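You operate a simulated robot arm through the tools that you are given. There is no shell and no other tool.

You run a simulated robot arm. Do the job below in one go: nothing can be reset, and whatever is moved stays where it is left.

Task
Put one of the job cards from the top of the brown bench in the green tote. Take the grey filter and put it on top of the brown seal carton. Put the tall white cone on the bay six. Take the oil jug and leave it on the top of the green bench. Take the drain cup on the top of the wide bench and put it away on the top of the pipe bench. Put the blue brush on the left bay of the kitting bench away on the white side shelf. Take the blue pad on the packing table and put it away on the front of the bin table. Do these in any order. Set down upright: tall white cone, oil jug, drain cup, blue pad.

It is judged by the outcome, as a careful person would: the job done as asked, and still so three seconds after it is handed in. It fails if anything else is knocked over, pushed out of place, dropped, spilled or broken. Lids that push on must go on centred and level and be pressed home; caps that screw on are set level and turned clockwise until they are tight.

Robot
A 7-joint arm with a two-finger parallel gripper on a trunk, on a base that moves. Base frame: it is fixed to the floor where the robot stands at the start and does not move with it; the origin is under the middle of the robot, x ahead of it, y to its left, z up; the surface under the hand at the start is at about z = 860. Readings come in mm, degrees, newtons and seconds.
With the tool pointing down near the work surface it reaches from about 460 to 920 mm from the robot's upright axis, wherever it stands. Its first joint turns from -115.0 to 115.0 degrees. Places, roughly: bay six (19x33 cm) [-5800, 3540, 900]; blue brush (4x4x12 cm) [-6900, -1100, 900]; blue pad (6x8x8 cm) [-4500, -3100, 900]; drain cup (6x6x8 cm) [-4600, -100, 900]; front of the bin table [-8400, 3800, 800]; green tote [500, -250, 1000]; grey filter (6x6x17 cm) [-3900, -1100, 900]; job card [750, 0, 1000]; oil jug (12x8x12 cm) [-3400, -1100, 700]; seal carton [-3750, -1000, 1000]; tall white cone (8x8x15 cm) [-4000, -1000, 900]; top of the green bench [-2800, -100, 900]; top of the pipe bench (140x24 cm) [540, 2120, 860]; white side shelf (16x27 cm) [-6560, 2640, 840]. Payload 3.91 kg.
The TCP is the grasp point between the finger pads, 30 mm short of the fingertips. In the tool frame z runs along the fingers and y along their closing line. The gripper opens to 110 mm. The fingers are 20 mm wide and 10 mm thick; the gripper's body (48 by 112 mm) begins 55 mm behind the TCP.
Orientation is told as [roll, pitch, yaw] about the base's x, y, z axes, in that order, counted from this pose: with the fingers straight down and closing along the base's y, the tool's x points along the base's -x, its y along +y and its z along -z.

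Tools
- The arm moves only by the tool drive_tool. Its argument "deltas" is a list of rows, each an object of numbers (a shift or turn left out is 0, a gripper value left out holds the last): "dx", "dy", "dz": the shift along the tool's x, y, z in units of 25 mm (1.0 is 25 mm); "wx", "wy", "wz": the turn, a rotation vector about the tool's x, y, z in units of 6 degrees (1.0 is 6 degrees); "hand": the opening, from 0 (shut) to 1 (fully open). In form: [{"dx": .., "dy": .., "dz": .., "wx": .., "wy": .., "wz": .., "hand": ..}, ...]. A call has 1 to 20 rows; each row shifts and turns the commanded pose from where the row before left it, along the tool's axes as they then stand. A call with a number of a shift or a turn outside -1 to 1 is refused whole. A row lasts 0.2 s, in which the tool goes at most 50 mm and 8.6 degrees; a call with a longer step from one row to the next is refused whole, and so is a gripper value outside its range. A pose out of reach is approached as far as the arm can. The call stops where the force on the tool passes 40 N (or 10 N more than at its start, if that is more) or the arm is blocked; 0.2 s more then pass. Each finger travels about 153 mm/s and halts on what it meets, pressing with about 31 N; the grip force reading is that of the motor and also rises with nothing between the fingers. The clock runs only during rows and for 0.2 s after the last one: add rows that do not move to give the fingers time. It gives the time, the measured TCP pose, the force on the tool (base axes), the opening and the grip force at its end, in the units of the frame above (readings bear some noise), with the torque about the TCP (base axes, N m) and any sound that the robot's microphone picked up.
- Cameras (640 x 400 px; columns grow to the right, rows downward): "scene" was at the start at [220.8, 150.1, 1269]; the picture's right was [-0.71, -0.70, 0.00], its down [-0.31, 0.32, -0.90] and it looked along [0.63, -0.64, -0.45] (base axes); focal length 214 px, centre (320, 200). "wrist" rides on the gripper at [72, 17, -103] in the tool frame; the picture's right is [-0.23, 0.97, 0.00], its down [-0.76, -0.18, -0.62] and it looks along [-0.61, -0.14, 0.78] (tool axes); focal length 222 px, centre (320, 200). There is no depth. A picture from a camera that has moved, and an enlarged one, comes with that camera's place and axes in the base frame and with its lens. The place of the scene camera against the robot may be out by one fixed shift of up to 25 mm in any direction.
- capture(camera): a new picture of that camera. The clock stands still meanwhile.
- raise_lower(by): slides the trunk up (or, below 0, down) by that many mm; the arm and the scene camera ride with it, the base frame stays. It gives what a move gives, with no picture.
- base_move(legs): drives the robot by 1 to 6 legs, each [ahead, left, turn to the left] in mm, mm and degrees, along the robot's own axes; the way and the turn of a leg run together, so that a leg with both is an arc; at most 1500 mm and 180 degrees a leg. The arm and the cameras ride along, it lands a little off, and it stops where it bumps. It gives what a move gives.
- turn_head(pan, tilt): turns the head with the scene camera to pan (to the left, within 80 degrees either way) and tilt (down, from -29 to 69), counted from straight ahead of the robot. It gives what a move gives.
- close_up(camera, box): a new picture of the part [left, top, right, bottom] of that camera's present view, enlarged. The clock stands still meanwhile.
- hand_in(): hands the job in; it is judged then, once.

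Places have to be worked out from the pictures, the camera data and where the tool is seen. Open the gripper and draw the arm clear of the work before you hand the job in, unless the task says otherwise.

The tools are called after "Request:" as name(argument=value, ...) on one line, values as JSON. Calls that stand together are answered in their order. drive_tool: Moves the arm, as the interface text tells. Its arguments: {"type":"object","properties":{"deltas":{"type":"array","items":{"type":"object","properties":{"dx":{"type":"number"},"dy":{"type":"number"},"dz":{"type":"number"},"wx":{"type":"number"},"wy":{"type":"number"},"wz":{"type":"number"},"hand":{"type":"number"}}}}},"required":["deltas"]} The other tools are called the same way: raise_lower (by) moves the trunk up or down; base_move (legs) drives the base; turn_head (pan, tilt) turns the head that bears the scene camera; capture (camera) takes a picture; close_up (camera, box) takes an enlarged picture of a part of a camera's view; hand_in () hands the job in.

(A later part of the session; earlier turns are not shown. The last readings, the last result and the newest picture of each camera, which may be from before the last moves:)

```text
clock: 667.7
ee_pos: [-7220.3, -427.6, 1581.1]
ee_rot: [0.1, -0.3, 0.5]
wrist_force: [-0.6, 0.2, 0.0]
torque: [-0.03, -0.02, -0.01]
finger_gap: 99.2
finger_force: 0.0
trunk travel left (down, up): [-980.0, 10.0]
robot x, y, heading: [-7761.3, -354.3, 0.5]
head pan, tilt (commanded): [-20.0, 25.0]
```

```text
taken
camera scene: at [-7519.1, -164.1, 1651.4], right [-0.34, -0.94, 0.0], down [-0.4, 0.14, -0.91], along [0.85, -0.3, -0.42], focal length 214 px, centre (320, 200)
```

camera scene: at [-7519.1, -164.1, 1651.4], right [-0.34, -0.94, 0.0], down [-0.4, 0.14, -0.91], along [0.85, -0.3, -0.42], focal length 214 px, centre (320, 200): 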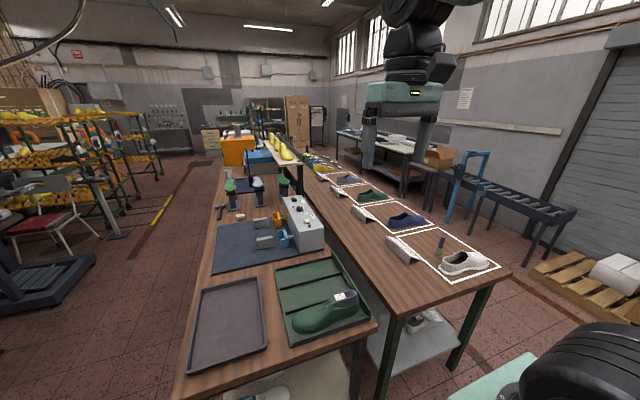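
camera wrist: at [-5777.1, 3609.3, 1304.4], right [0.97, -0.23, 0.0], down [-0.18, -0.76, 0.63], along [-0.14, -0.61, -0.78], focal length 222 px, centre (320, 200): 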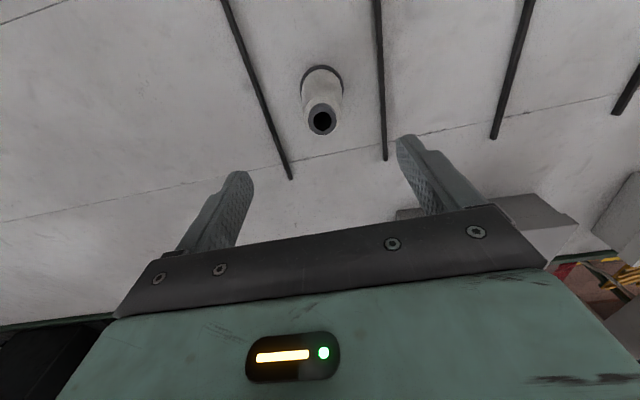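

The brush stands in the left bay at about (−6854, −1094). I slide further south, move up to the bench end and lower the trunk.

Request:
base_move(legs=[[0, -690, -0.4], [190, 0, 0]])

Request:
raise_lower(by=-340)

Request:
turn_head(pan=-5, tilt=35)

Request:
capture(camera="scene")

Request:
capture(camera="wrist")

```text
clock: 672.6
ee_pos: [-7027.5, -1117.0, 1579.7]
ee_rot: [0.0, -0.2, 0.1]
wrist_force: [-0.1, 0.0, -1.0]
torque: [-0.02, -0.02, -0.02]
finger_gap: 99.0
finger_force: 0.1
trunk travel left (down, up): [-980.0, 10.0]
robot x, y, heading: [-7565.1, -1038.3, -0.2]
head pan, tilt (commanded): [-20.0, 25.0]
```

```text
clock: 676.0
ee_pos: [-7027.2, -1117.3, 1240.0]
ee_rot: [0.0, -0.3, 0.1]
wrist_force: [1.0, -0.6, 0.5]
torque: [-0.02, -0.01, -0.03]
finger_gap: 99.0
finger_force: 0.0
trunk travel left (down, up): [-640.0, 350.0]
robot x, y, heading: [-7564.7, -1032.6, 0.2]
head pan, tilt (commanded): [-20.0, 25.0]
```

```text
clock: 676.7
ee_pos: [-7026.2, -1117.5, 1239.8]
ee_rot: [0.1, -0.4, 0.1]
wrist_force: [0.5, -0.2, 0.8]
torque: [-0.01, 0.01, -0.03]
finger_gap: 98.8
finger_force: 0.0
trunk travel left (down, up): [-640.0, 350.0]
robot x, y, heading: [-7569.1, -1035.9, -0.3]
head pan, tilt (commanded): [-5.0, 35.0]
```

```text
taken
camera scene: at [-7323.1, -828.5, 1295.6], right [-0.09, -1.0, 0.0], down [-0.57, 0.05, -0.82], along [0.82, -0.07, -0.57], focal length 214 px, centre (320, 200)
```

scene: 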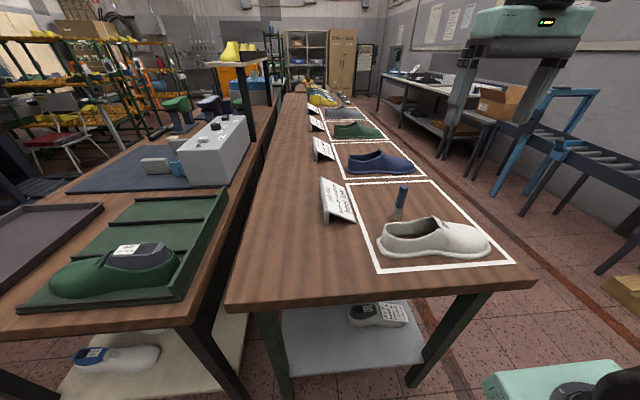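

```text
taken
camera wrist: at [-7099.3, -1100.5, 1342.0], right [0.23, 0.97, 0.0], down [0.76, -0.18, 0.63], along [0.61, -0.14, -0.78], focal length 222 px, centre (320, 200)
```

wrist: 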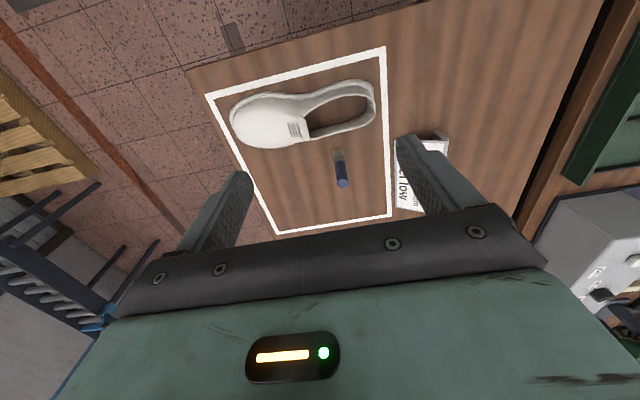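

Request:
close_up(camera="wrist", box=[280, 110, 420, 220])

Request:
close_up(camera="scene", box=[310, 150, 510, 280])

```text
3.64 times, centred on (350, 165) of wrist
camera zoom: at [-7099.3, -1100.5, 1342.0], right [0.23, 0.97, 0.0], down [0.76, -0.18, 0.63], along [0.61, -0.14, -0.78], focal length 808 px, centre (211, 327)
```

zoom: 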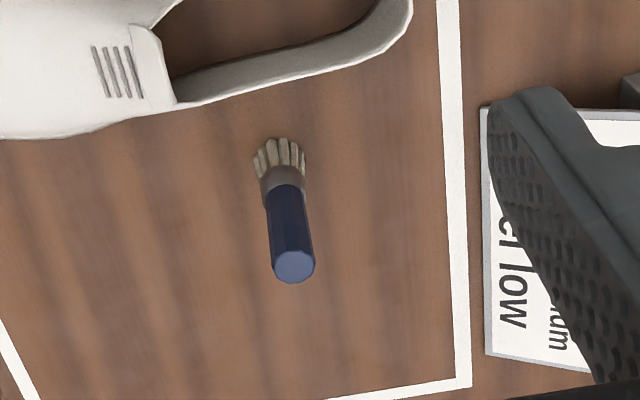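

```text
3.08 times, centred on (410, 215) of scene
camera zoom: at [-7323.1, -828.5, 1295.6], right [-0.09, -1.0, 0.0], down [-0.57, 0.05, -0.82], along [0.82, -0.07, -0.57], focal length 660 px, centre (43, 154)
```

zoom: 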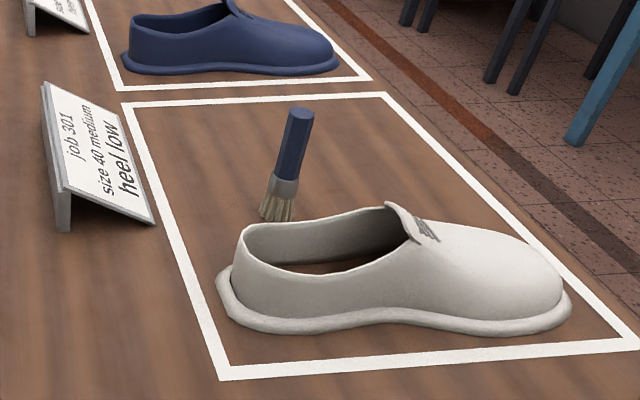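

The brush stands at about (−6848, −1113), top z≈985, handle ~22 mm thick. I move above it with a narrowed opening.

Request:
drive_tool(deltas=[{"dx": -0.89, "dy": 0.02, "dz": 0.5, "hand": 0.6}, {"dx": -0.89, "dy": 0.02, "dz": 0.5}, {"dx": -0.89, "dy": 0.02, "dz": 0.5}, {"dx": -0.89, "dy": 0.02, "dz": 0.5}, {"dx": -0.89, "dy": 0.02, "dz": 0.5}, {"dx": -0.89, "dy": 0.02, "dz": 0.5}, {"dx": -0.89, "dy": 0.02, "dz": 0.5}, {"dx": -0.89, "dy": 0.02, "dz": 0.5}, {}])

Request:
capture(camera="wrist")

Request:
close_up(camera="wrist", box=[250, 60, 390, 200])

```text
clock: 678.7
ee_pos: [-6848.2, -1112.4, 1141.2]
ee_rot: [0.0, -0.2, 0.0]
wrist_force: [-0.4, -0.5, 0.0]
torque: [0.0, 0.0, 0.0]
finger_gap: 65.8
finger_force: 0.0
trunk travel left (down, up): [-640.0, 350.0]
robot x, y, heading: [-7569.7, -1035.5, 0.1]
head pan, tilt (commanded): [-5.0, 35.0]
```

```text
taken
camera wrist: at [-6920.8, -1096.0, 1242.8], right [0.23, 0.97, 0.0], down [0.76, -0.18, 0.63], along [0.61, -0.14, -0.78], focal length 222 px, centre (320, 200)
```

wrist: 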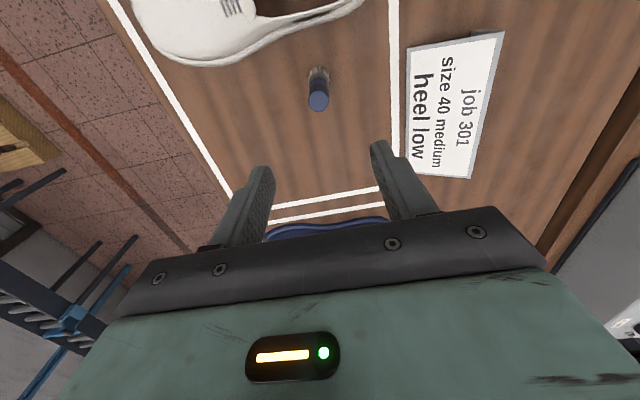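

```text
2.86 times, centred on (320, 130) of wrist
camera zoom: at [-6920.8, -1096.0, 1242.8], right [0.23, 0.97, 0.0], down [0.76, -0.18, 0.63], along [0.61, -0.14, -0.78], focal length 635 px, centre (320, 400)
```

zoom: 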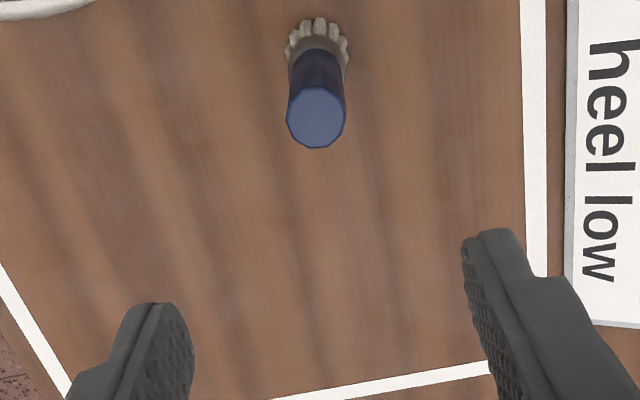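

Request:
drive_tool(deltas=[{"dx": 0.24, "dz": 0.8}, {"dz": 0.9}, {"dz": 0.9}, {"dz": 0.9}, {"dz": 0.9}, {"dz": 0.9}, {"dz": 0.9}, {"dz": 0.8}, {"dz": 0.4}, {}])

Request:
capture(camera="wrist")

Request:
close_up(camera="scene", box=[310, 100, 510, 280])

```text
clock: 680.9
ee_pos: [-6854.3, -1114.2, 955.0]
ee_rot: [0.0, -0.3, 0.1]
wrist_force: [0.7, 0.1, 0.0]
torque: [0.02, 0.01, -0.02]
finger_gap: 66.1
finger_force: 0.0
trunk travel left (down, up): [-640.0, 350.0]
robot x, y, heading: [-7569.5, -1033.5, -0.1]
head pan, tilt (commanded): [-5.0, 35.0]
```

```text
taken
camera wrist: at [-6926.1, -1096.2, 1057.3], right [0.23, 0.97, 0.0], down [0.76, -0.18, 0.63], along [0.61, -0.14, -0.78], focal length 222 px, centre (320, 200)
```

wrist: 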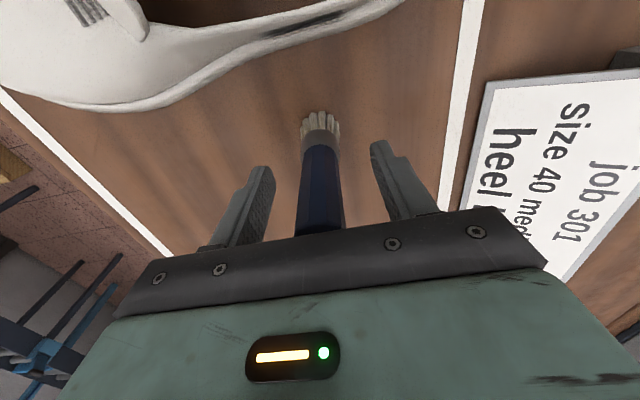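

```text
2.22 times, centred on (410, 190) of scene
camera zoom: at [-7323.1, -828.5, 1295.6], right [-0.09, -1.0, 0.0], down [-0.57, 0.05, -0.82], along [0.82, -0.07, -0.57], focal length 477 px, centre (120, 222)
```

zoom: 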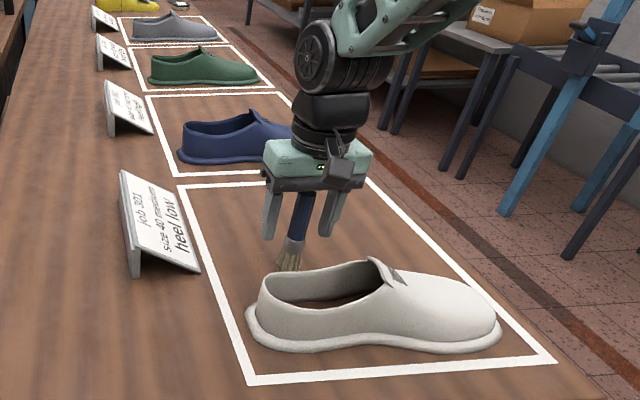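

Brush is between the fingers. I close on the handle and lift slowly.

Request:
drive_tool(deltas=[{"hand": 0.45}, {"hand": 0.35}, {"hand": 0.27}, {"hand": 0.2}, {"hand": 0.14}, {"hand": 0.08}, {}, {"dz": -0.15}, {"dz": -0.3}, {"dz": -0.4}, {"dz": -0.5}, {"dz": -0.6}, {"dz": -0.6}, {"dz": -0.6}, {"dz": -0.6}, {"dz": -0.4}, {}])

Request:
capture(camera="wrist")

Request:
capture(camera="scene")

```text
clock: 684.5
ee_pos: [-6853.9, -1113.2, 1059.2]
ee_rot: [0.0, -0.4, 0.1]
wrist_force: [0.4, 0.4, -1.2]
torque: [0.01, -0.01, 0.04]
finger_gap: 25.2
finger_force: 31.1
trunk travel left (down, up): [-640.0, 350.0]
robot x, y, heading: [-7564.1, -1039.2, 0.0]
head pan, tilt (commanded): [-5.0, 35.0]
```

```text
taken
camera wrist: at [-6926.8, -1096.1, 1161.4], right [0.23, 0.97, 0.0], down [0.76, -0.18, 0.63], along [0.61, -0.14, -0.78], focal length 222 px, centre (320, 200)
```

wrist: 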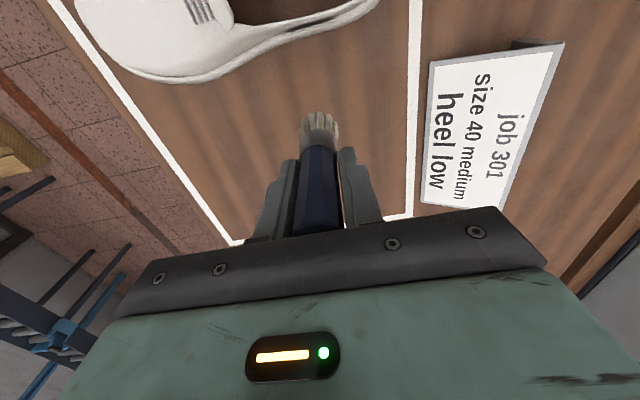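

```text
taken
camera scene: at [-7323.0, -828.5, 1295.6], right [-0.09, -1.0, 0.0], down [-0.57, 0.05, -0.82], along [0.82, -0.07, -0.57], focal length 214 px, centre (320, 200)
```

scene: 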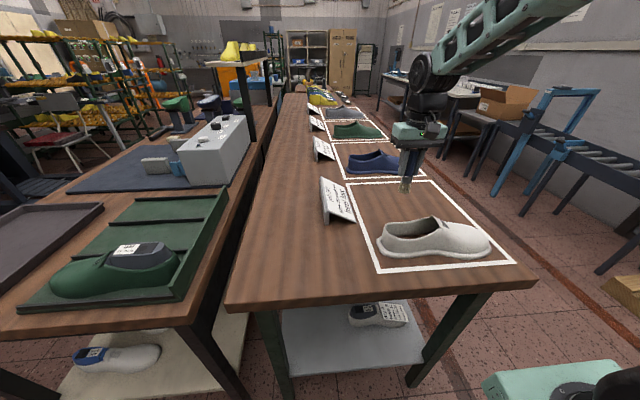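

Brush is held. I retract and drive back north toward the white machine.

Request:
drive_tool(deltas=[{"dx": 0.8, "dz": -0.5}, {"dx": 0.8, "dz": -0.5}, {"dx": 0.8, "dz": -0.5}, {"dx": 0.8, "dz": -0.5}, {"dx": 0.8, "dz": -0.5}, {"dx": 0.8, "dz": -0.5}, {"dx": 0.8, "dz": -0.5}, {"dx": 0.8, "dz": -0.5}, {"dx": 0.5}])

Request:
base_move(legs=[[-200, 0, 0], [0, 1400, 0], [0, 650, 0]])

Request:
turn_head(pan=55, tilt=20)

Request:
capture(camera="scene")

Request:
turn_head(pan=25, tilt=20)

Request:
capture(camera="scene")

```text
clock: 686.5
ee_pos: [-7028.3, -1113.1, 1157.9]
ee_rot: [0.0, -0.1, 0.1]
wrist_force: [-0.4, 0.0, -0.3]
torque: [0.0, 0.05, -0.02]
finger_gap: 25.1
finger_force: 31.3
trunk travel left (down, up): [-640.0, 350.0]
robot x, y, heading: [-7568.9, -1040.6, 0.1]
head pan, tilt (commanded): [-5.0, 35.0]
```

```text
clock: 697.9
ee_pos: [-7225.1, 928.7, 1158.4]
ee_rot: [0.0, -0.4, -0.2]
wrist_force: [0.5, -0.7, -0.4]
torque: [-0.01, 0.04, -0.02]
finger_gap: 24.5
finger_force: 31.1
trunk travel left (down, up): [-640.0, 350.0]
robot x, y, heading: [-7763.1, 1012.8, -0.4]
head pan, tilt (commanded): [-5.0, 35.0]
```

```text
clock: 699.2
ee_pos: [-7224.2, 928.4, 1158.4]
ee_rot: [0.0, -0.3, -0.3]
wrist_force: [0.4, 0.0, -0.1]
torque: [-0.01, 0.03, -0.03]
finger_gap: 24.8
finger_force: 31.0
trunk travel left (down, up): [-640.0, 350.0]
robot x, y, heading: [-7764.6, 1010.3, -0.2]
head pan, tilt (commanded): [55.0, 20.0]
```

```text
taken
camera scene: at [-7551.6, 1298.7, 1319.4], right [0.82, -0.58, 0.0], down [-0.2, -0.28, -0.94], along [0.54, 0.77, -0.34], focal length 214 px, centre (320, 200)
```

scene: 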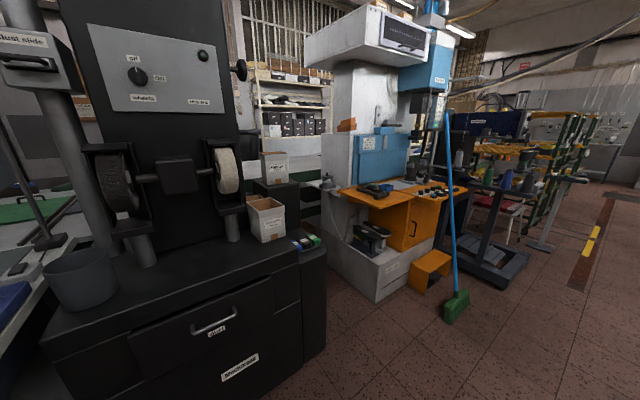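

```text
clock: 700.1
ee_pos: [-7224.8, 927.6, 1158.2]
ee_rot: [0.0, -0.4, -0.3]
wrist_force: [-0.2, 0.2, 0.7]
torque: [0.06, -0.02, 0.0]
finger_gap: 24.7
finger_force: 30.9
trunk travel left (down, up): [-640.0, 350.0]
robot x, y, heading: [-7763.5, 1006.5, -0.4]
head pan, tilt (commanded): [25.0, 20.0]
```

```text
taken
camera scene: at [-7520.9, 1261.7, 1319.4], right [0.42, -0.91, 0.0], down [-0.31, -0.14, -0.94], along [0.85, 0.39, -0.34], focal length 214 px, centre (320, 200)
```

scene: 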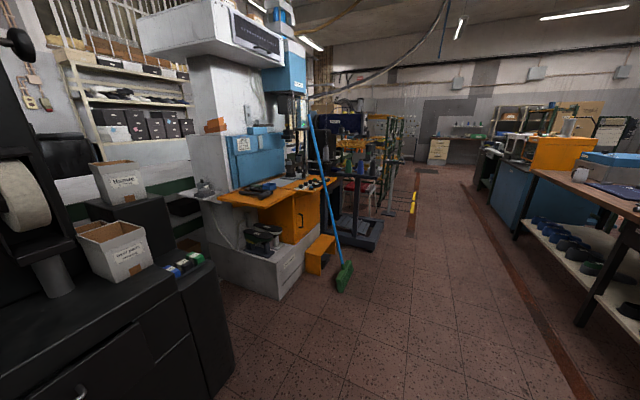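

Request:
close_up(camera="scene", box=[140, 150, 300, 290])

Request:
turn_head(pan=50, tilt=25)

Request:
close_up(camera="scene", box=[240, 100, 440, 260])

```text
2.86 times, centred on (220, 220) of scene
camera zoom: at [-7520.9, 1261.7, 1319.4], right [0.42, -0.91, 0.0], down [-0.31, -0.14, -0.94], along [0.85, 0.39, -0.34], focal length 613 px, centre (606, 143)
```

zoom: 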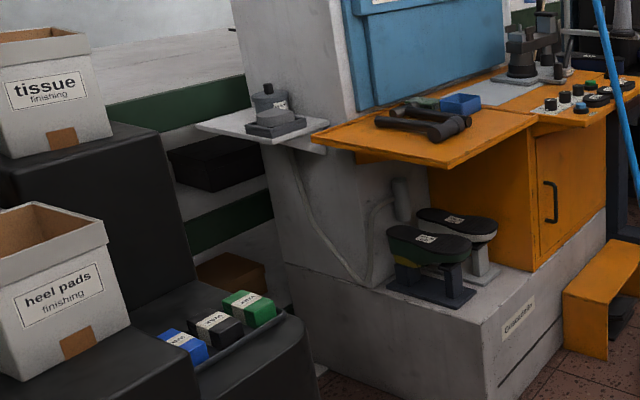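

```text
clock: 701.0
ee_pos: [-7224.7, 928.0, 1157.8]
ee_rot: [0.0, -0.3, -0.3]
wrist_force: [0.3, 0.3, -0.3]
torque: [-0.02, 0.02, 0.03]
finger_gap: 24.7
finger_force: 30.7
trunk travel left (down, up): [-640.0, 350.0]
robot x, y, heading: [-7763.4, 1007.3, -0.2]
head pan, tilt (commanded): [50.0, 25.0]
```

```text
2.50 times, centred on (340, 180) of scene
camera zoom: at [-7545.8, 1293.0, 1311.4], right [0.76, -0.65, 0.0], down [-0.27, -0.32, -0.91], along [0.59, 0.69, -0.42], focal length 536 px, centre (270, 250)
```

zoom: 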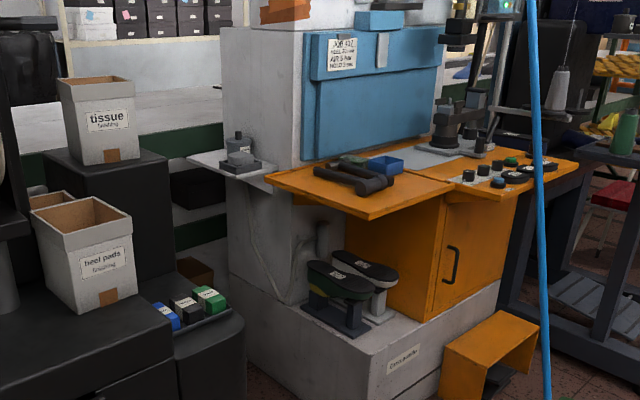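

The side shelf is the small white plate on the press's west side, holding a little grey pot block. I drive to stand before the gap (x≈−6700) facing north.

Request:
base_move(legs=[[1063, 0, 0.3], [0, 0, 90]])

Request:
turn_head(pan=0, tilt=20)

Request:
capture(camera="scene")

Request:
capture(camera="wrist")

```text
clock: 710.3
ee_pos: [-6625.6, 1543.9, 1158.3]
ee_rot: [0.0, -0.3, 89.6]
wrist_force: [-0.3, 0.6, -0.1]
torque: [-0.01, 0.0, -0.01]
finger_gap: 24.7
finger_force: 30.7
trunk travel left (down, up): [-640.0, 350.0]
robot x, y, heading: [-6705.7, 1004.7, 89.5]
head pan, tilt (commanded): [50.0, 25.0]
```

```text
clock: 711.5
ee_pos: [-6625.9, 1541.0, 1158.2]
ee_rot: [0.0, -0.3, 89.5]
wrist_force: [-0.4, 0.3, -0.5]
torque: [-0.01, 0.0, -0.01]
finger_gap: 24.6
finger_force: 31.1
trunk travel left (down, up): [-640.0, 350.0]
robot x, y, heading: [-6707.1, 1005.9, 89.8]
head pan, tilt (commanded): [0.0, 20.0]
```

```text
taken
camera scene: at [-6894.9, 1251.5, 1319.4], right [1.0, -0.01, 0.0], down [0.0, -0.34, -0.94], along [0.01, 0.94, -0.34], focal length 214 px, centre (320, 200)
```

scene: 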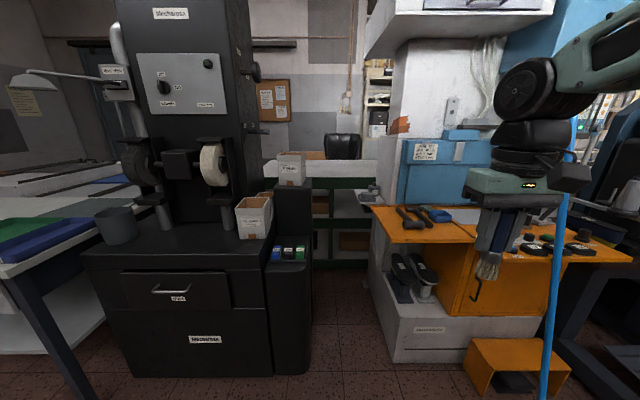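

```text
taken
camera wrist: at [-6641.5, 1470.1, 1260.2], right [-0.97, 0.23, 0.0], down [0.18, 0.76, 0.63], along [0.15, 0.61, -0.78], focal length 222 px, centre (320, 200)
```

wrist: 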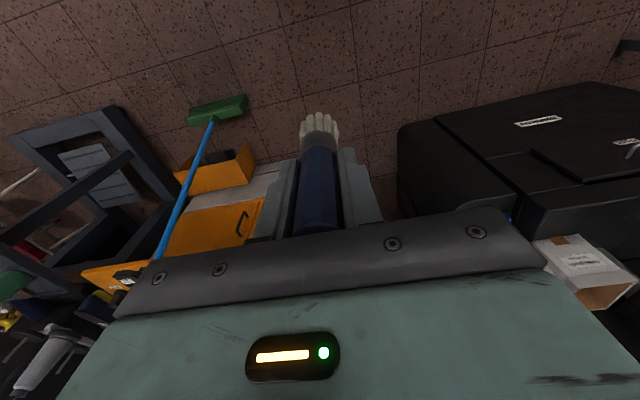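

Request:
close_up(camera="scene", box=[260, 130, 480, 290])

```text
2.50 times, centred on (370, 210) of scene
camera zoom: at [-6894.9, 1251.5, 1319.4], right [1.0, -0.01, 0.0], down [0.0, -0.34, -0.94], along [0.01, 0.94, -0.34], focal length 536 px, centre (195, 175)
```

zoom: 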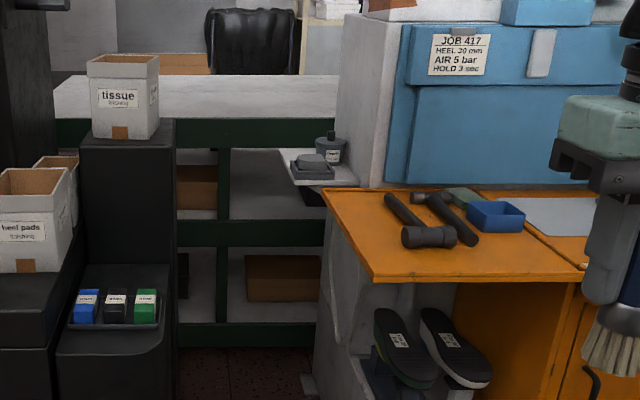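

The gap between grinder (x≈−6939) and press base (x≈−6455) is too narrow for the base, so I'll stand just before it with the arm's shoulder in line with the shelf. I advance carefully.

Request:
base_move(legs=[[620, 50, 0.4]])

Request:
turn_head(pan=-15, tilt=35)

Request:
capture(camera="scene")

Request:
turn_head(pan=10, tilt=60)

Request:
capture(camera="scene")

Request:
capture(camera="wrist")

```text
clock: 715.0
ee_pos: [-6674.3, 2162.5, 1159.3]
ee_rot: [-0.1, -0.4, 89.8]
wrist_force: [-0.3, -1.4, -0.7]
torque: [-0.01, 0.01, -0.01]
finger_gap: 24.5
finger_force: 30.9
trunk travel left (down, up): [-640.0, 350.0]
robot x, y, heading: [-6752.5, 1623.4, 90.0]
head pan, tilt (commanded): [0.0, 20.0]
```

```text
clock: 715.7
ee_pos: [-6674.6, 2161.8, 1159.1]
ee_rot: [0.0, -0.3, 90.0]
wrist_force: [0.1, -0.4, -0.6]
torque: [0.01, -0.02, 0.02]
finger_gap: 24.5
finger_force: 31.1
trunk travel left (down, up): [-640.0, 350.0]
robot x, y, heading: [-6756.2, 1624.4, 90.0]
head pan, tilt (commanded): [-15.0, 35.0]
```

```text
taken
camera scene: at [-6920.4, 1860.7, 1295.7], right [0.97, -0.26, 0.0], down [-0.15, -0.55, -0.82], along [0.21, 0.79, -0.57], focal length 214 px, centre (320, 200)
```

scene: 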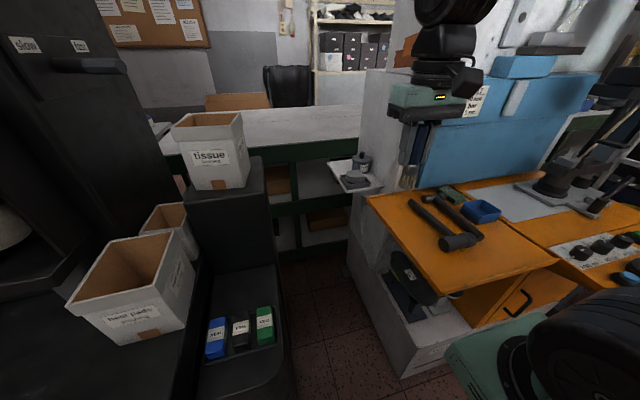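

```text
clock: 716.6
ee_pos: [-6675.5, 2162.3, 1159.5]
ee_rot: [0.0, -0.3, 89.9]
wrist_force: [0.4, -0.3, -0.6]
torque: [-0.01, 0.0, 0.0]
finger_gap: 24.9
finger_force: 31.1
trunk travel left (down, up): [-640.0, 350.0]
robot x, y, heading: [-6752.3, 1618.3, 90.1]
head pan, tilt (commanded): [10.0, 60.0]
```

```text
taken
camera scene: at [-6954.7, 1841.4, 1261.4], right [0.99, 0.17, 0.0], down [0.15, -0.85, -0.5], along [-0.09, 0.49, -0.87], focal length 214 px, centre (320, 200)
```

scene: 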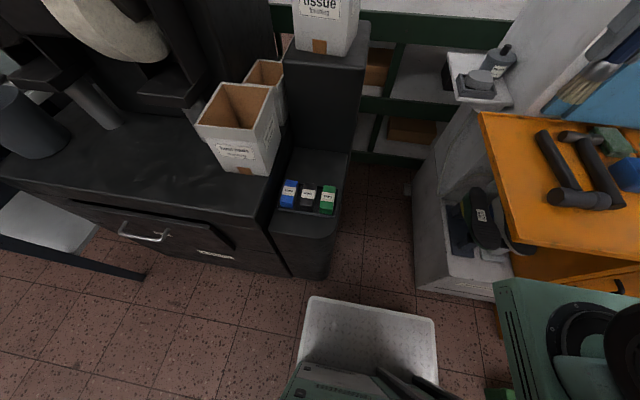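

```text
taken
camera wrist: at [-6691.0, 2088.9, 1260.2], right [-0.97, 0.23, 0.0], down [0.18, 0.76, 0.63], along [0.14, 0.61, -0.78], focal length 222 px, centre (320, 200)
```

wrist: 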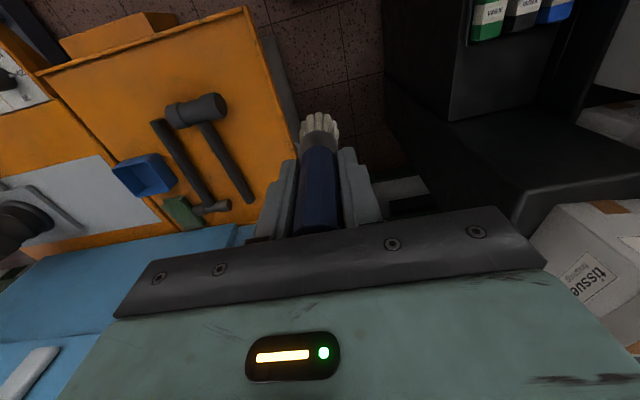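

Request:
close_up(camera="scene", box=[420, 30, 540, 130])

Request:
turn_head(pan=-20, tilt=40)

Request:
close_up(camera="scene", box=[280, 100, 440, 220])

```text
4.00 times, centred on (480, 80) of scene
camera zoom: at [-6954.7, 1841.4, 1261.4], right [0.99, 0.17, 0.0], down [0.15, -0.85, -0.5], along [-0.09, 0.49, -0.87], focal length 858 px, centre (-320, 680)
```

zoom: 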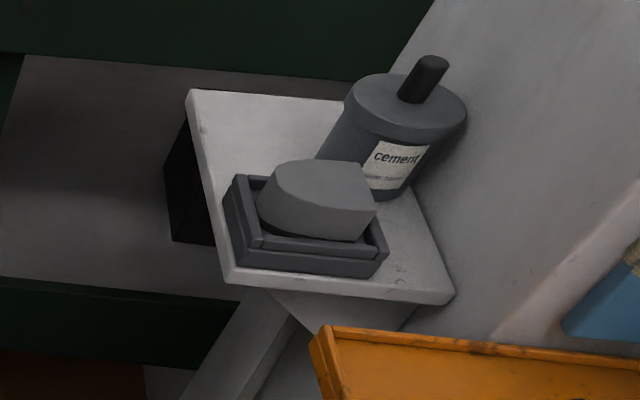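

```text
clock: 717.6
ee_pos: [-6674.8, 2160.8, 1158.3]
ee_rot: [0.0, -0.3, 89.9]
wrist_force: [0.0, -0.1, -0.3]
torque: [0.03, 0.01, 0.0]
finger_gap: 24.7
finger_force: 30.6
trunk travel left (down, up): [-640.0, 350.0]
robot x, y, heading: [-6754.1, 1623.7, 89.9]
head pan, tilt (commanded): [-20.0, 40.0]
```

```text
3.33 times, centred on (360, 160) of scene
camera zoom: at [-6914.1, 1855.5, 1288.0], right [0.94, -0.34, 0.0], down [-0.22, -0.6, -0.77], along [0.26, 0.72, -0.64], focal length 715 px, centre (187, 333)
```

zoom: 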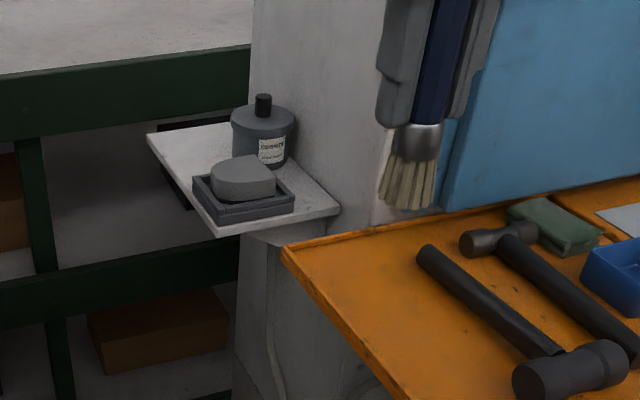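

The free part of the shelf is its back-left area: I choose (−6602, 2668), clear of the tray (y<2600) and cement pot (x>−6548). I creep the base 90 mm closer and start extending the arm at height.

Request:
base_move(legs=[[90, 0, 0]])

Request:
drive_tool(deltas=[{"dx": -0.85, "dy": -0.2}, {"dx": -0.85, "dy": -0.2}, {"dx": -0.85, "dy": -0.2}, {"dx": -0.85, "dy": -0.2}, {"dx": -0.85, "dy": -0.2}, {"dx": -0.85, "dy": -0.2}, {"dx": -0.85, "dy": -0.2}, {"dx": -0.85, "dy": -0.2}, {"dx": -0.85, "dy": -0.2}, {"dx": -0.85, "dy": -0.2}, {"dx": -0.85, "dy": -0.2}, {"dx": -0.85, "dy": -0.2}])

Request:
capture(camera="wrist")

Request:
capture(camera="scene")

```text
clock: 718.7
ee_pos: [-6675.3, 2248.6, 1158.6]
ee_rot: [0.0, -0.3, 90.0]
wrist_force: [-0.3, 0.6, -0.3]
torque: [-0.05, 0.0, 0.01]
finger_gap: 24.6
finger_force: 31.0
trunk travel left (down, up): [-640.0, 350.0]
robot x, y, heading: [-6753.9, 1706.9, 90.0]
head pan, tilt (commanded): [-20.0, 40.0]
```

```text
clock: 721.3
ee_pos: [-6615.0, 2503.5, 1161.3]
ee_rot: [-0.1, -0.3, 90.0]
wrist_force: [0.1, 0.2, -0.8]
torque: [0.0, -0.01, 0.03]
finger_gap: 24.9
finger_force: 30.5
trunk travel left (down, up): [-640.0, 350.0]
robot x, y, heading: [-6754.1, 1713.0, 90.2]
head pan, tilt (commanded): [-20.0, 40.0]
```

```text
taken
camera wrist: at [-6631.2, 2430.5, 1262.4], right [-0.97, 0.23, 0.0], down [0.18, 0.76, 0.63], along [0.14, 0.61, -0.78], focal length 222 px, centre (320, 200)
```

wrist: 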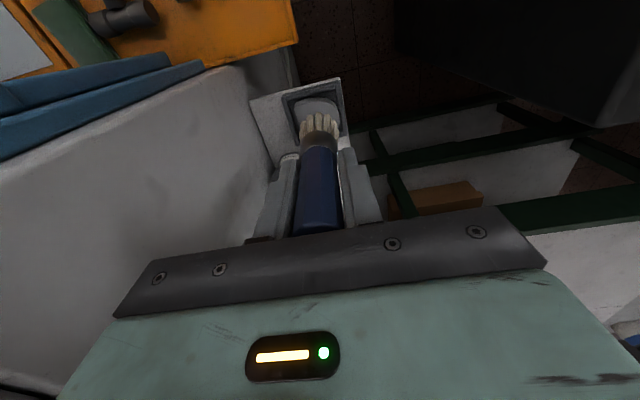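

```text
taken
camera scene: at [-6913.7, 1942.3, 1288.1], right [0.94, -0.34, 0.0], down [-0.22, -0.6, -0.77], along [0.26, 0.72, -0.64], focal length 214 px, centre (320, 200)
```

scene: 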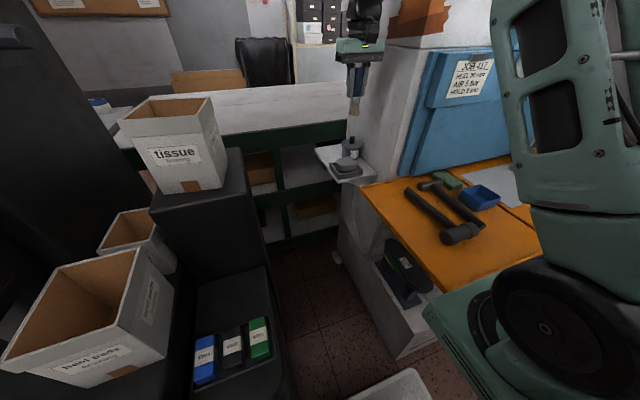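

Shelf edges confirmed (x −6648…−6488, front y≈2507). I continue extending toward (−6604, 2670).

Request:
drive_tool(deltas=[{"dx": -0.84, "dy": -0.055}, {"dx": -0.84, "dy": -0.055}, {"dx": -0.84, "dy": -0.055}, {"dx": -0.84, "dy": -0.055}, {"dx": -0.84, "dy": -0.055}, {"dx": -0.84, "dy": -0.055}, {"dx": -0.84, "dy": -0.055}, {"dx": -0.84, "dy": -0.055}, {}])

Request:
capture(camera="wrist")

Request:
capture(camera="scene")

```text
clock: 723.3
ee_pos: [-6610.0, 2593.9, 1143.3]
ee_rot: [0.1, -0.2, 90.1]
wrist_force: [-0.6, -0.2, -0.6]
torque: [-0.01, 0.02, -0.03]
finger_gap: 24.5
finger_force: 31.3
out of reach, approached as far as the arm can: row 5, 6, 7, 8
trunk travel left (down, up): [-640.0, 350.0]
robot x, y, heading: [-6751.1, 1708.8, 89.9]
head pan, tilt (commanded): [-20.0, 40.0]
```

```text
taken
camera wrist: at [-6625.6, 2521.6, 1245.1], right [-0.97, 0.23, 0.0], down [0.18, 0.76, 0.63], along [0.14, 0.61, -0.78], focal length 222 px, centre (320, 200)
```

wrist: 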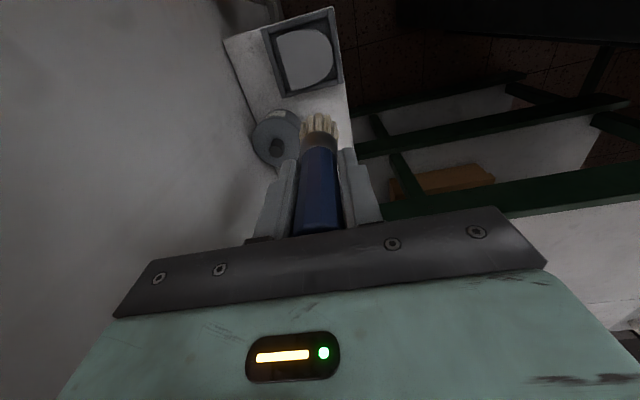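

```text
taken
camera scene: at [-6913.6, 1942.6, 1288.0], right [0.94, -0.34, 0.0], down [-0.22, -0.6, -0.77], along [0.26, 0.72, -0.64], focal length 214 px, centre (320, 200)
```

scene: 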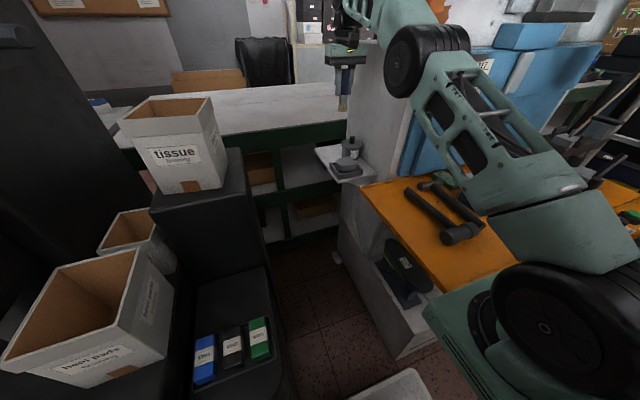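

The limit is geometric (wrist too high above the shoulder). I raise the trunk 200 mm, lower the tool correspondingly, and then extend; afterwards the trunk can lower the brush straight down.

Request:
raise_lower(by=200)

Request:
drive_tool(deltas=[{"dz": 0.8}, {"dz": 0.9}, {"dz": 0.9}, {"dz": 0.9}, {"dz": 0.9}, {"dz": 0.9}, {"dz": 0.9}, {"dz": 0.9}, {"dz": 0.9}, {"dz": 0.9}, {}])

Request:
capture(camera="wrist")

```text
clock: 725.4
ee_pos: [-6609.9, 2594.3, 1344.4]
ee_rot: [0.0, -0.3, 90.0]
wrist_force: [0.0, -1.3, -0.3]
torque: [-0.01, -0.02, -0.01]
finger_gap: 24.9
finger_force: 30.9
trunk travel left (down, up): [-840.0, 150.0]
robot x, y, heading: [-6751.6, 1711.1, 90.3]
head pan, tilt (commanded): [-20.0, 40.0]
```

```text
clock: 727.8
ee_pos: [-6609.0, 2596.0, 1121.4]
ee_rot: [0.0, -0.4, 90.0]
wrist_force: [0.7, 0.5, -1.2]
torque: [0.01, 0.0, -0.03]
finger_gap: 24.5
finger_force: 31.0
trunk travel left (down, up): [-840.0, 150.0]
robot x, y, heading: [-6750.0, 1706.8, 89.8]
head pan, tilt (commanded): [-20.0, 40.0]
```

```text
taken
camera wrist: at [-6625.3, 2522.6, 1222.5], right [-0.97, 0.23, 0.0], down [0.18, 0.76, 0.63], along [0.14, 0.61, -0.78], focal length 222 px, centre (320, 200)
```

wrist: 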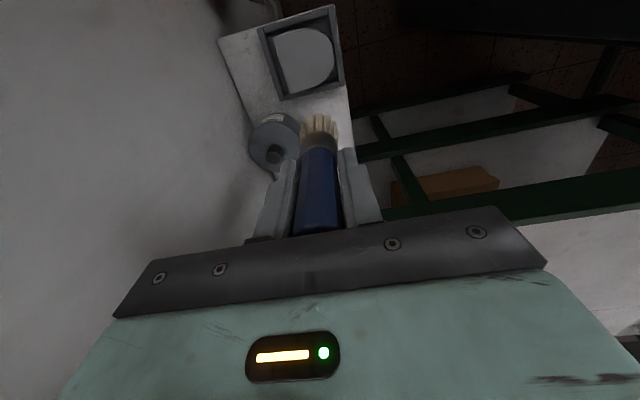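

Measured: pot centre ≈ (−6528, 2645) radius 38, tray back edge y≈2600, shelf west edge x≈−6643. I extend to (−6608, 2675).

Request:
drive_tool(deltas=[{"dx": -0.6}, {"dx": -0.6}, {"dx": -0.6}, {"dx": -0.6}, {"dx": -0.5}, {"dx": -0.26}, {}])

Request:
capture(camera="wrist")

Request:
capture(camera="scene")

```text
clock: 729.4
ee_pos: [-6609.8, 2650.8, 1120.3]
ee_rot: [0.0, -0.2, 90.1]
wrist_force: [-0.6, -0.3, -0.7]
torque: [0.0, 0.0, 0.0]
finger_gap: 24.6
finger_force: 31.0
out of reach, approached as far as the arm can: row 4, 5, 6
trunk travel left (down, up): [-840.0, 150.0]
robot x, y, heading: [-6752.3, 1711.6, 90.1]
head pan, tilt (commanded): [-20.0, 40.0]
```

```text
taken
camera wrist: at [-6626.5, 2578.8, 1222.1], right [-0.97, 0.23, 0.0], down [0.18, 0.76, 0.63], along [0.14, 0.61, -0.78], focal length 222 px, centre (320, 200)
```

wrist: 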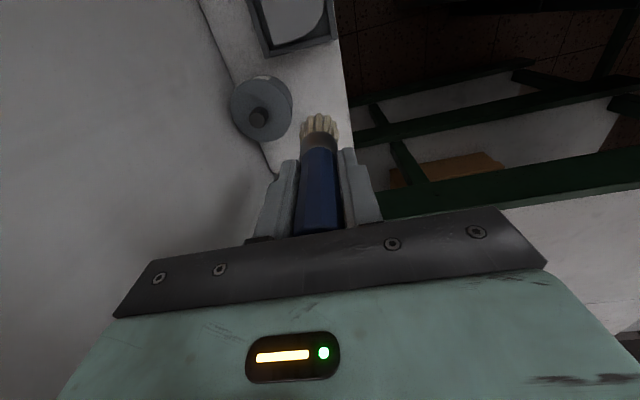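

```text
taken
camera scene: at [-6913.6, 1942.6, 1488.0], right [0.94, -0.34, 0.0], down [-0.22, -0.6, -0.77], along [0.26, 0.72, -0.64], focal length 214 px, centre (320, 200)
```

scene: 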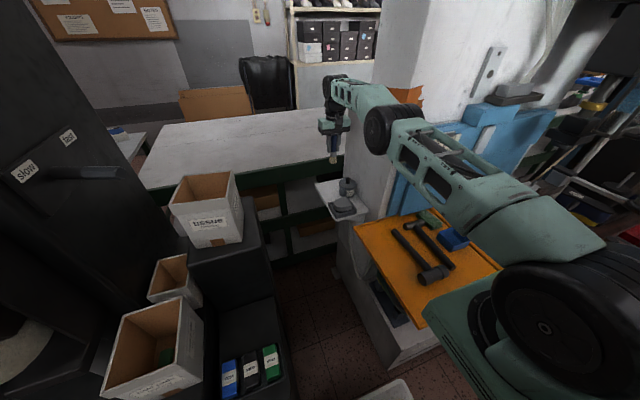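

Reached (−6610, 2651): brush would be 22 mm from the pot and 15 mm inside the west edge. I now lower with the trunk.

Request:
raise_lower(by=-150)

Request:
capture(camera="wrist")

Request:
close_up(camera="scene", box=[260, 40, 420, 200])

```text
clock: 731.2
ee_pos: [-6611.1, 2652.0, 970.7]
ee_rot: [0.1, -0.3, 90.0]
wrist_force: [0.3, 0.1, 0.5]
torque: [-0.02, -0.03, 0.03]
finger_gap: 24.5
finger_force: 31.0
trunk travel left (down, up): [-690.0, 300.0]
robot x, y, heading: [-6750.4, 1706.5, 89.9]
head pan, tilt (commanded): [-20.0, 40.0]
```

```text
taken
camera wrist: at [-6626.4, 2578.8, 1072.3], right [-0.97, 0.23, 0.0], down [0.18, 0.76, 0.63], along [0.14, 0.61, -0.78], focal length 222 px, centre (320, 200)
```

wrist: 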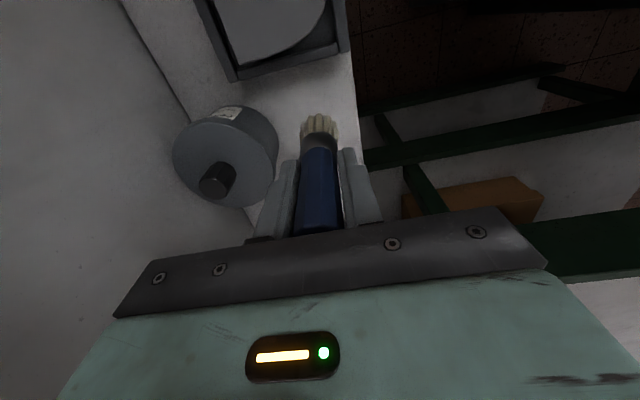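

```text
2.50 times, centred on (340, 120) of scene
camera zoom: at [-6913.6, 1942.6, 1338.1], right [0.94, -0.34, 0.0], down [-0.22, -0.6, -0.77], along [0.26, 0.72, -0.64], focal length 536 px, centre (270, 400)
```

zoom: 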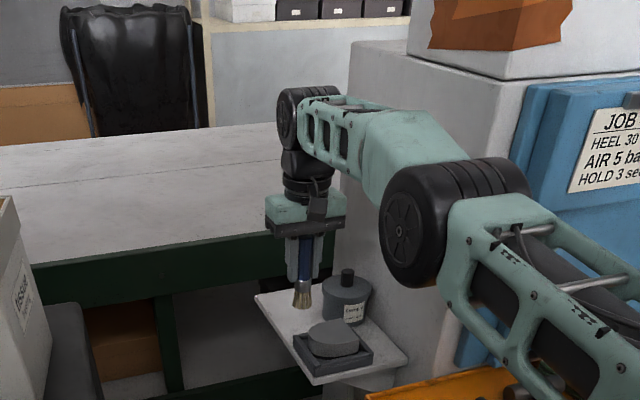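

Request:
raise_lower(by=-30)

Request:
raise_lower(by=-6)

Request:
close_up(camera="scene", box=[280, 60, 380, 180])

```text
clock: 731.9
ee_pos: [-6609.8, 2652.2, 940.2]
ee_rot: [0.0, -0.3, 90.0]
wrist_force: [-0.8, 0.1, -2.0]
torque: [0.05, 0.02, 0.0]
finger_gap: 24.7
finger_force: 30.8
trunk travel left (down, up): [-660.0, 330.0]
robot x, y, heading: [-6753.7, 1710.6, 90.2]
head pan, tilt (commanded): [-20.0, 40.0]
```

```text
clock: 732.5
ee_pos: [-6610.1, 2651.3, 934.5]
ee_rot: [0.1, -0.3, 90.1]
wrist_force: [0.9, 0.5, -0.6]
torque: [0.01, 0.02, -0.04]
finger_gap: 24.4
finger_force: 31.0
trunk travel left (down, up): [-654.0, 336.0]
robot x, y, heading: [-6754.9, 1709.0, 89.9]
head pan, tilt (commanded): [-20.0, 40.0]
```

```text
3.33 times, centred on (330, 120) of scene
camera zoom: at [-6913.6, 1942.6, 1302.0], right [0.94, -0.34, 0.0], down [-0.22, -0.6, -0.77], along [0.26, 0.72, -0.64], focal length 715 px, centre (287, 467)
```

zoom: 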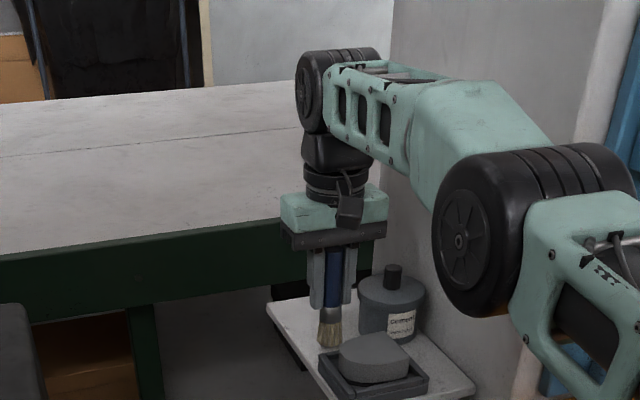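

Request:
raise_lower(by=-4)

Request:
raise_lower(by=-3)

Request:
raise_lower(by=-3)

```text
clock: 733.0
ee_pos: [-6611.1, 2651.0, 930.1]
ee_rot: [0.0, -0.3, 90.0]
wrist_force: [0.6, 0.1, -1.0]
torque: [0.01, -0.02, 0.02]
finger_gap: 24.7
finger_force: 31.1
trunk travel left (down, up): [-650.0, 340.0]
robot x, y, heading: [-6755.5, 1708.0, 90.0]
head pan, tilt (commanded): [-20.0, 40.0]
```

```text
clock: 733.5
ee_pos: [-6610.4, 2651.8, 927.2]
ee_rot: [0.0, -0.3, 90.1]
wrist_force: [0.6, -0.3, -0.6]
torque: [-0.01, -0.02, -0.01]
finger_gap: 24.6
finger_force: 30.8
trunk travel left (down, up): [-647.0, 343.0]
robot x, y, heading: [-6756.2, 1710.2, 90.1]
head pan, tilt (commanded): [-20.0, 40.0]
```

```text
clock: 734.1
ee_pos: [-6609.9, 2651.6, 924.9]
ee_rot: [0.0, -0.4, 90.0]
wrist_force: [-0.4, -1.8, 5.1]
torque: [-0.07, -0.01, -0.01]
finger_gap: 24.4
finger_force: 31.0
trunk travel left (down, up): [-644.0, 346.0]
robot x, y, heading: [-6751.6, 1711.1, 90.2]
head pan, tilt (commanded): [-20.0, 40.0]
```

Contact felt (5 N). I open only to about 36 mm and check the brush stands.

Request:
drive_tool(deltas=[{"hand": 0.25}, {"hand": 0.29}, {"hand": 0.33}, {}, {}])

Request:
capture(camera="wrist")

Request:
close_up(camera="scene", box=[280, 60, 380, 180])

```text
clock: 735.3
ee_pos: [-6610.3, 2650.4, 925.0]
ee_rot: [0.0, -0.2, 90.0]
wrist_force: [0.3, -0.5, 0.3]
torque: [-0.01, 0.01, 0.01]
finger_gap: 36.1
finger_force: 0.0
trunk travel left (down, up): [-644.0, 346.0]
robot x, y, heading: [-6752.7, 1712.0, 90.1]
head pan, tilt (commanded): [-20.0, 40.0]
```

```text
taken
camera wrist: at [-6626.4, 2578.7, 1026.2], right [-0.97, 0.23, 0.0], down [0.18, 0.76, 0.63], along [0.14, 0.61, -0.78], focal length 222 px, centre (320, 200)
```

wrist: 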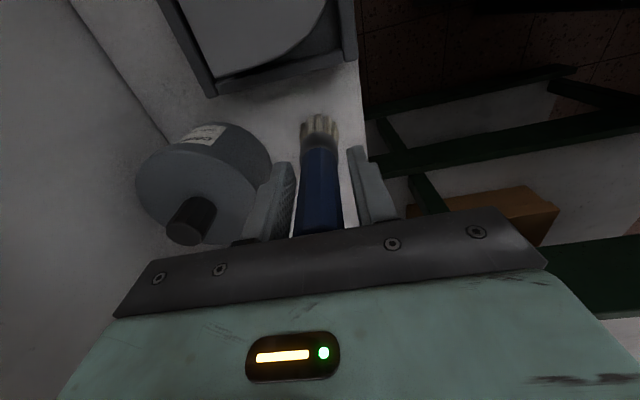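

```text
3.33 times, centred on (330, 120) of scene
camera zoom: at [-6913.6, 1942.6, 1292.0], right [0.94, -0.34, 0.0], down [-0.22, -0.6, -0.77], along [0.26, 0.72, -0.64], focal length 715 px, centre (287, 467)
```

zoom: 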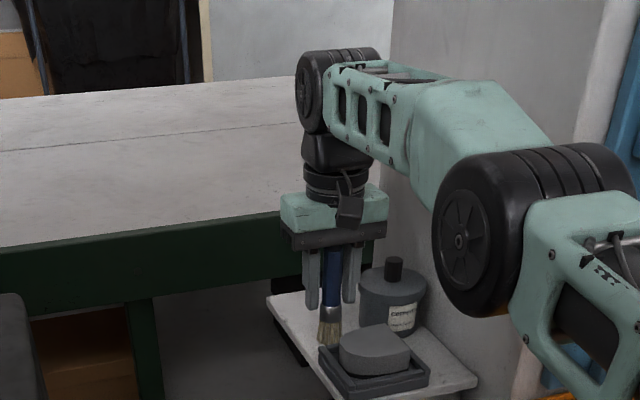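

The brush stands free. I raise the trunk straight up, then draw the arm back.

Request:
raise_lower(by=180)

Request:
capture(camera="wrist")

Request:
drive_tool(deltas=[{"dx": 0.5, "dz": -0.2}, {"dx": 0.8, "dz": -0.3}, {"dx": 0.9, "dz": -0.3}, {"dx": 0.9, "dz": -0.3}, {"dx": 0.9, "dz": -0.3}, {"dx": 0.9, "dz": -0.3}, {"dx": 0.9, "dz": -0.3}, {"dx": 0.9}, {"dx": 0.9}, {"dx": 0.9}, {"dx": 0.9}, {"dx": 0.9}, {"dx": 0.9}, {"dx": 0.9}, {"dx": 0.9}, {"dx": 0.9}, {"dx": 0.9}])

Request:
close_up(camera="scene", box=[260, 60, 420, 220])

```text
clock: 737.3
ee_pos: [-6609.9, 2651.1, 1105.0]
ee_rot: [0.0, -0.2, 89.9]
wrist_force: [-0.1, 0.4, 0.2]
torque: [0.0, 0.01, 0.01]
finger_gap: 36.3
finger_force: 0.1
trunk travel left (down, up): [-824.0, 166.0]
robot x, y, heading: [-6755.8, 1705.6, 90.1]
head pan, tilt (commanded): [-20.0, 40.0]
```

```text
taken
camera wrist: at [-6626.4, 2578.7, 1206.1], right [-0.97, 0.23, 0.0], down [0.18, 0.76, 0.63], along [0.14, 0.61, -0.78], focal length 222 px, centre (320, 200)
```

wrist: 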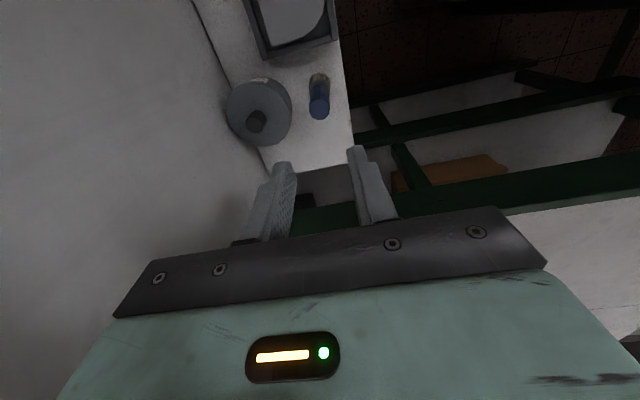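

```text
clock: 740.9
ee_pos: [-6610.5, 2281.9, 1152.6]
ee_rot: [0.0, -0.3, 90.0]
wrist_force: [0.7, -0.1, -0.2]
torque: [-0.02, 0.0, -0.01]
finger_gap: 36.1
finger_force: 0.0
trunk travel left (down, up): [-824.0, 166.0]
robot x, y, heading: [-6752.6, 1709.0, 89.7]
head pan, tilt (commanded): [-20.0, 40.0]
```

```text
2.50 times, centred on (340, 140) of scene
camera zoom: at [-6913.6, 1942.8, 1472.0], right [0.94, -0.34, 0.0], down [-0.22, -0.6, -0.77], along [0.26, 0.72, -0.64], focal length 536 px, centre (270, 350)
```

zoom: 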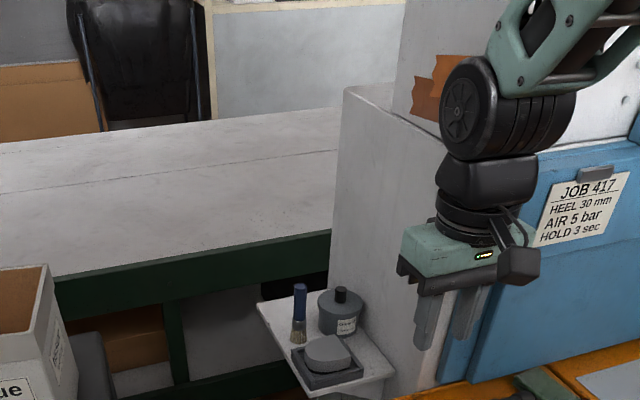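

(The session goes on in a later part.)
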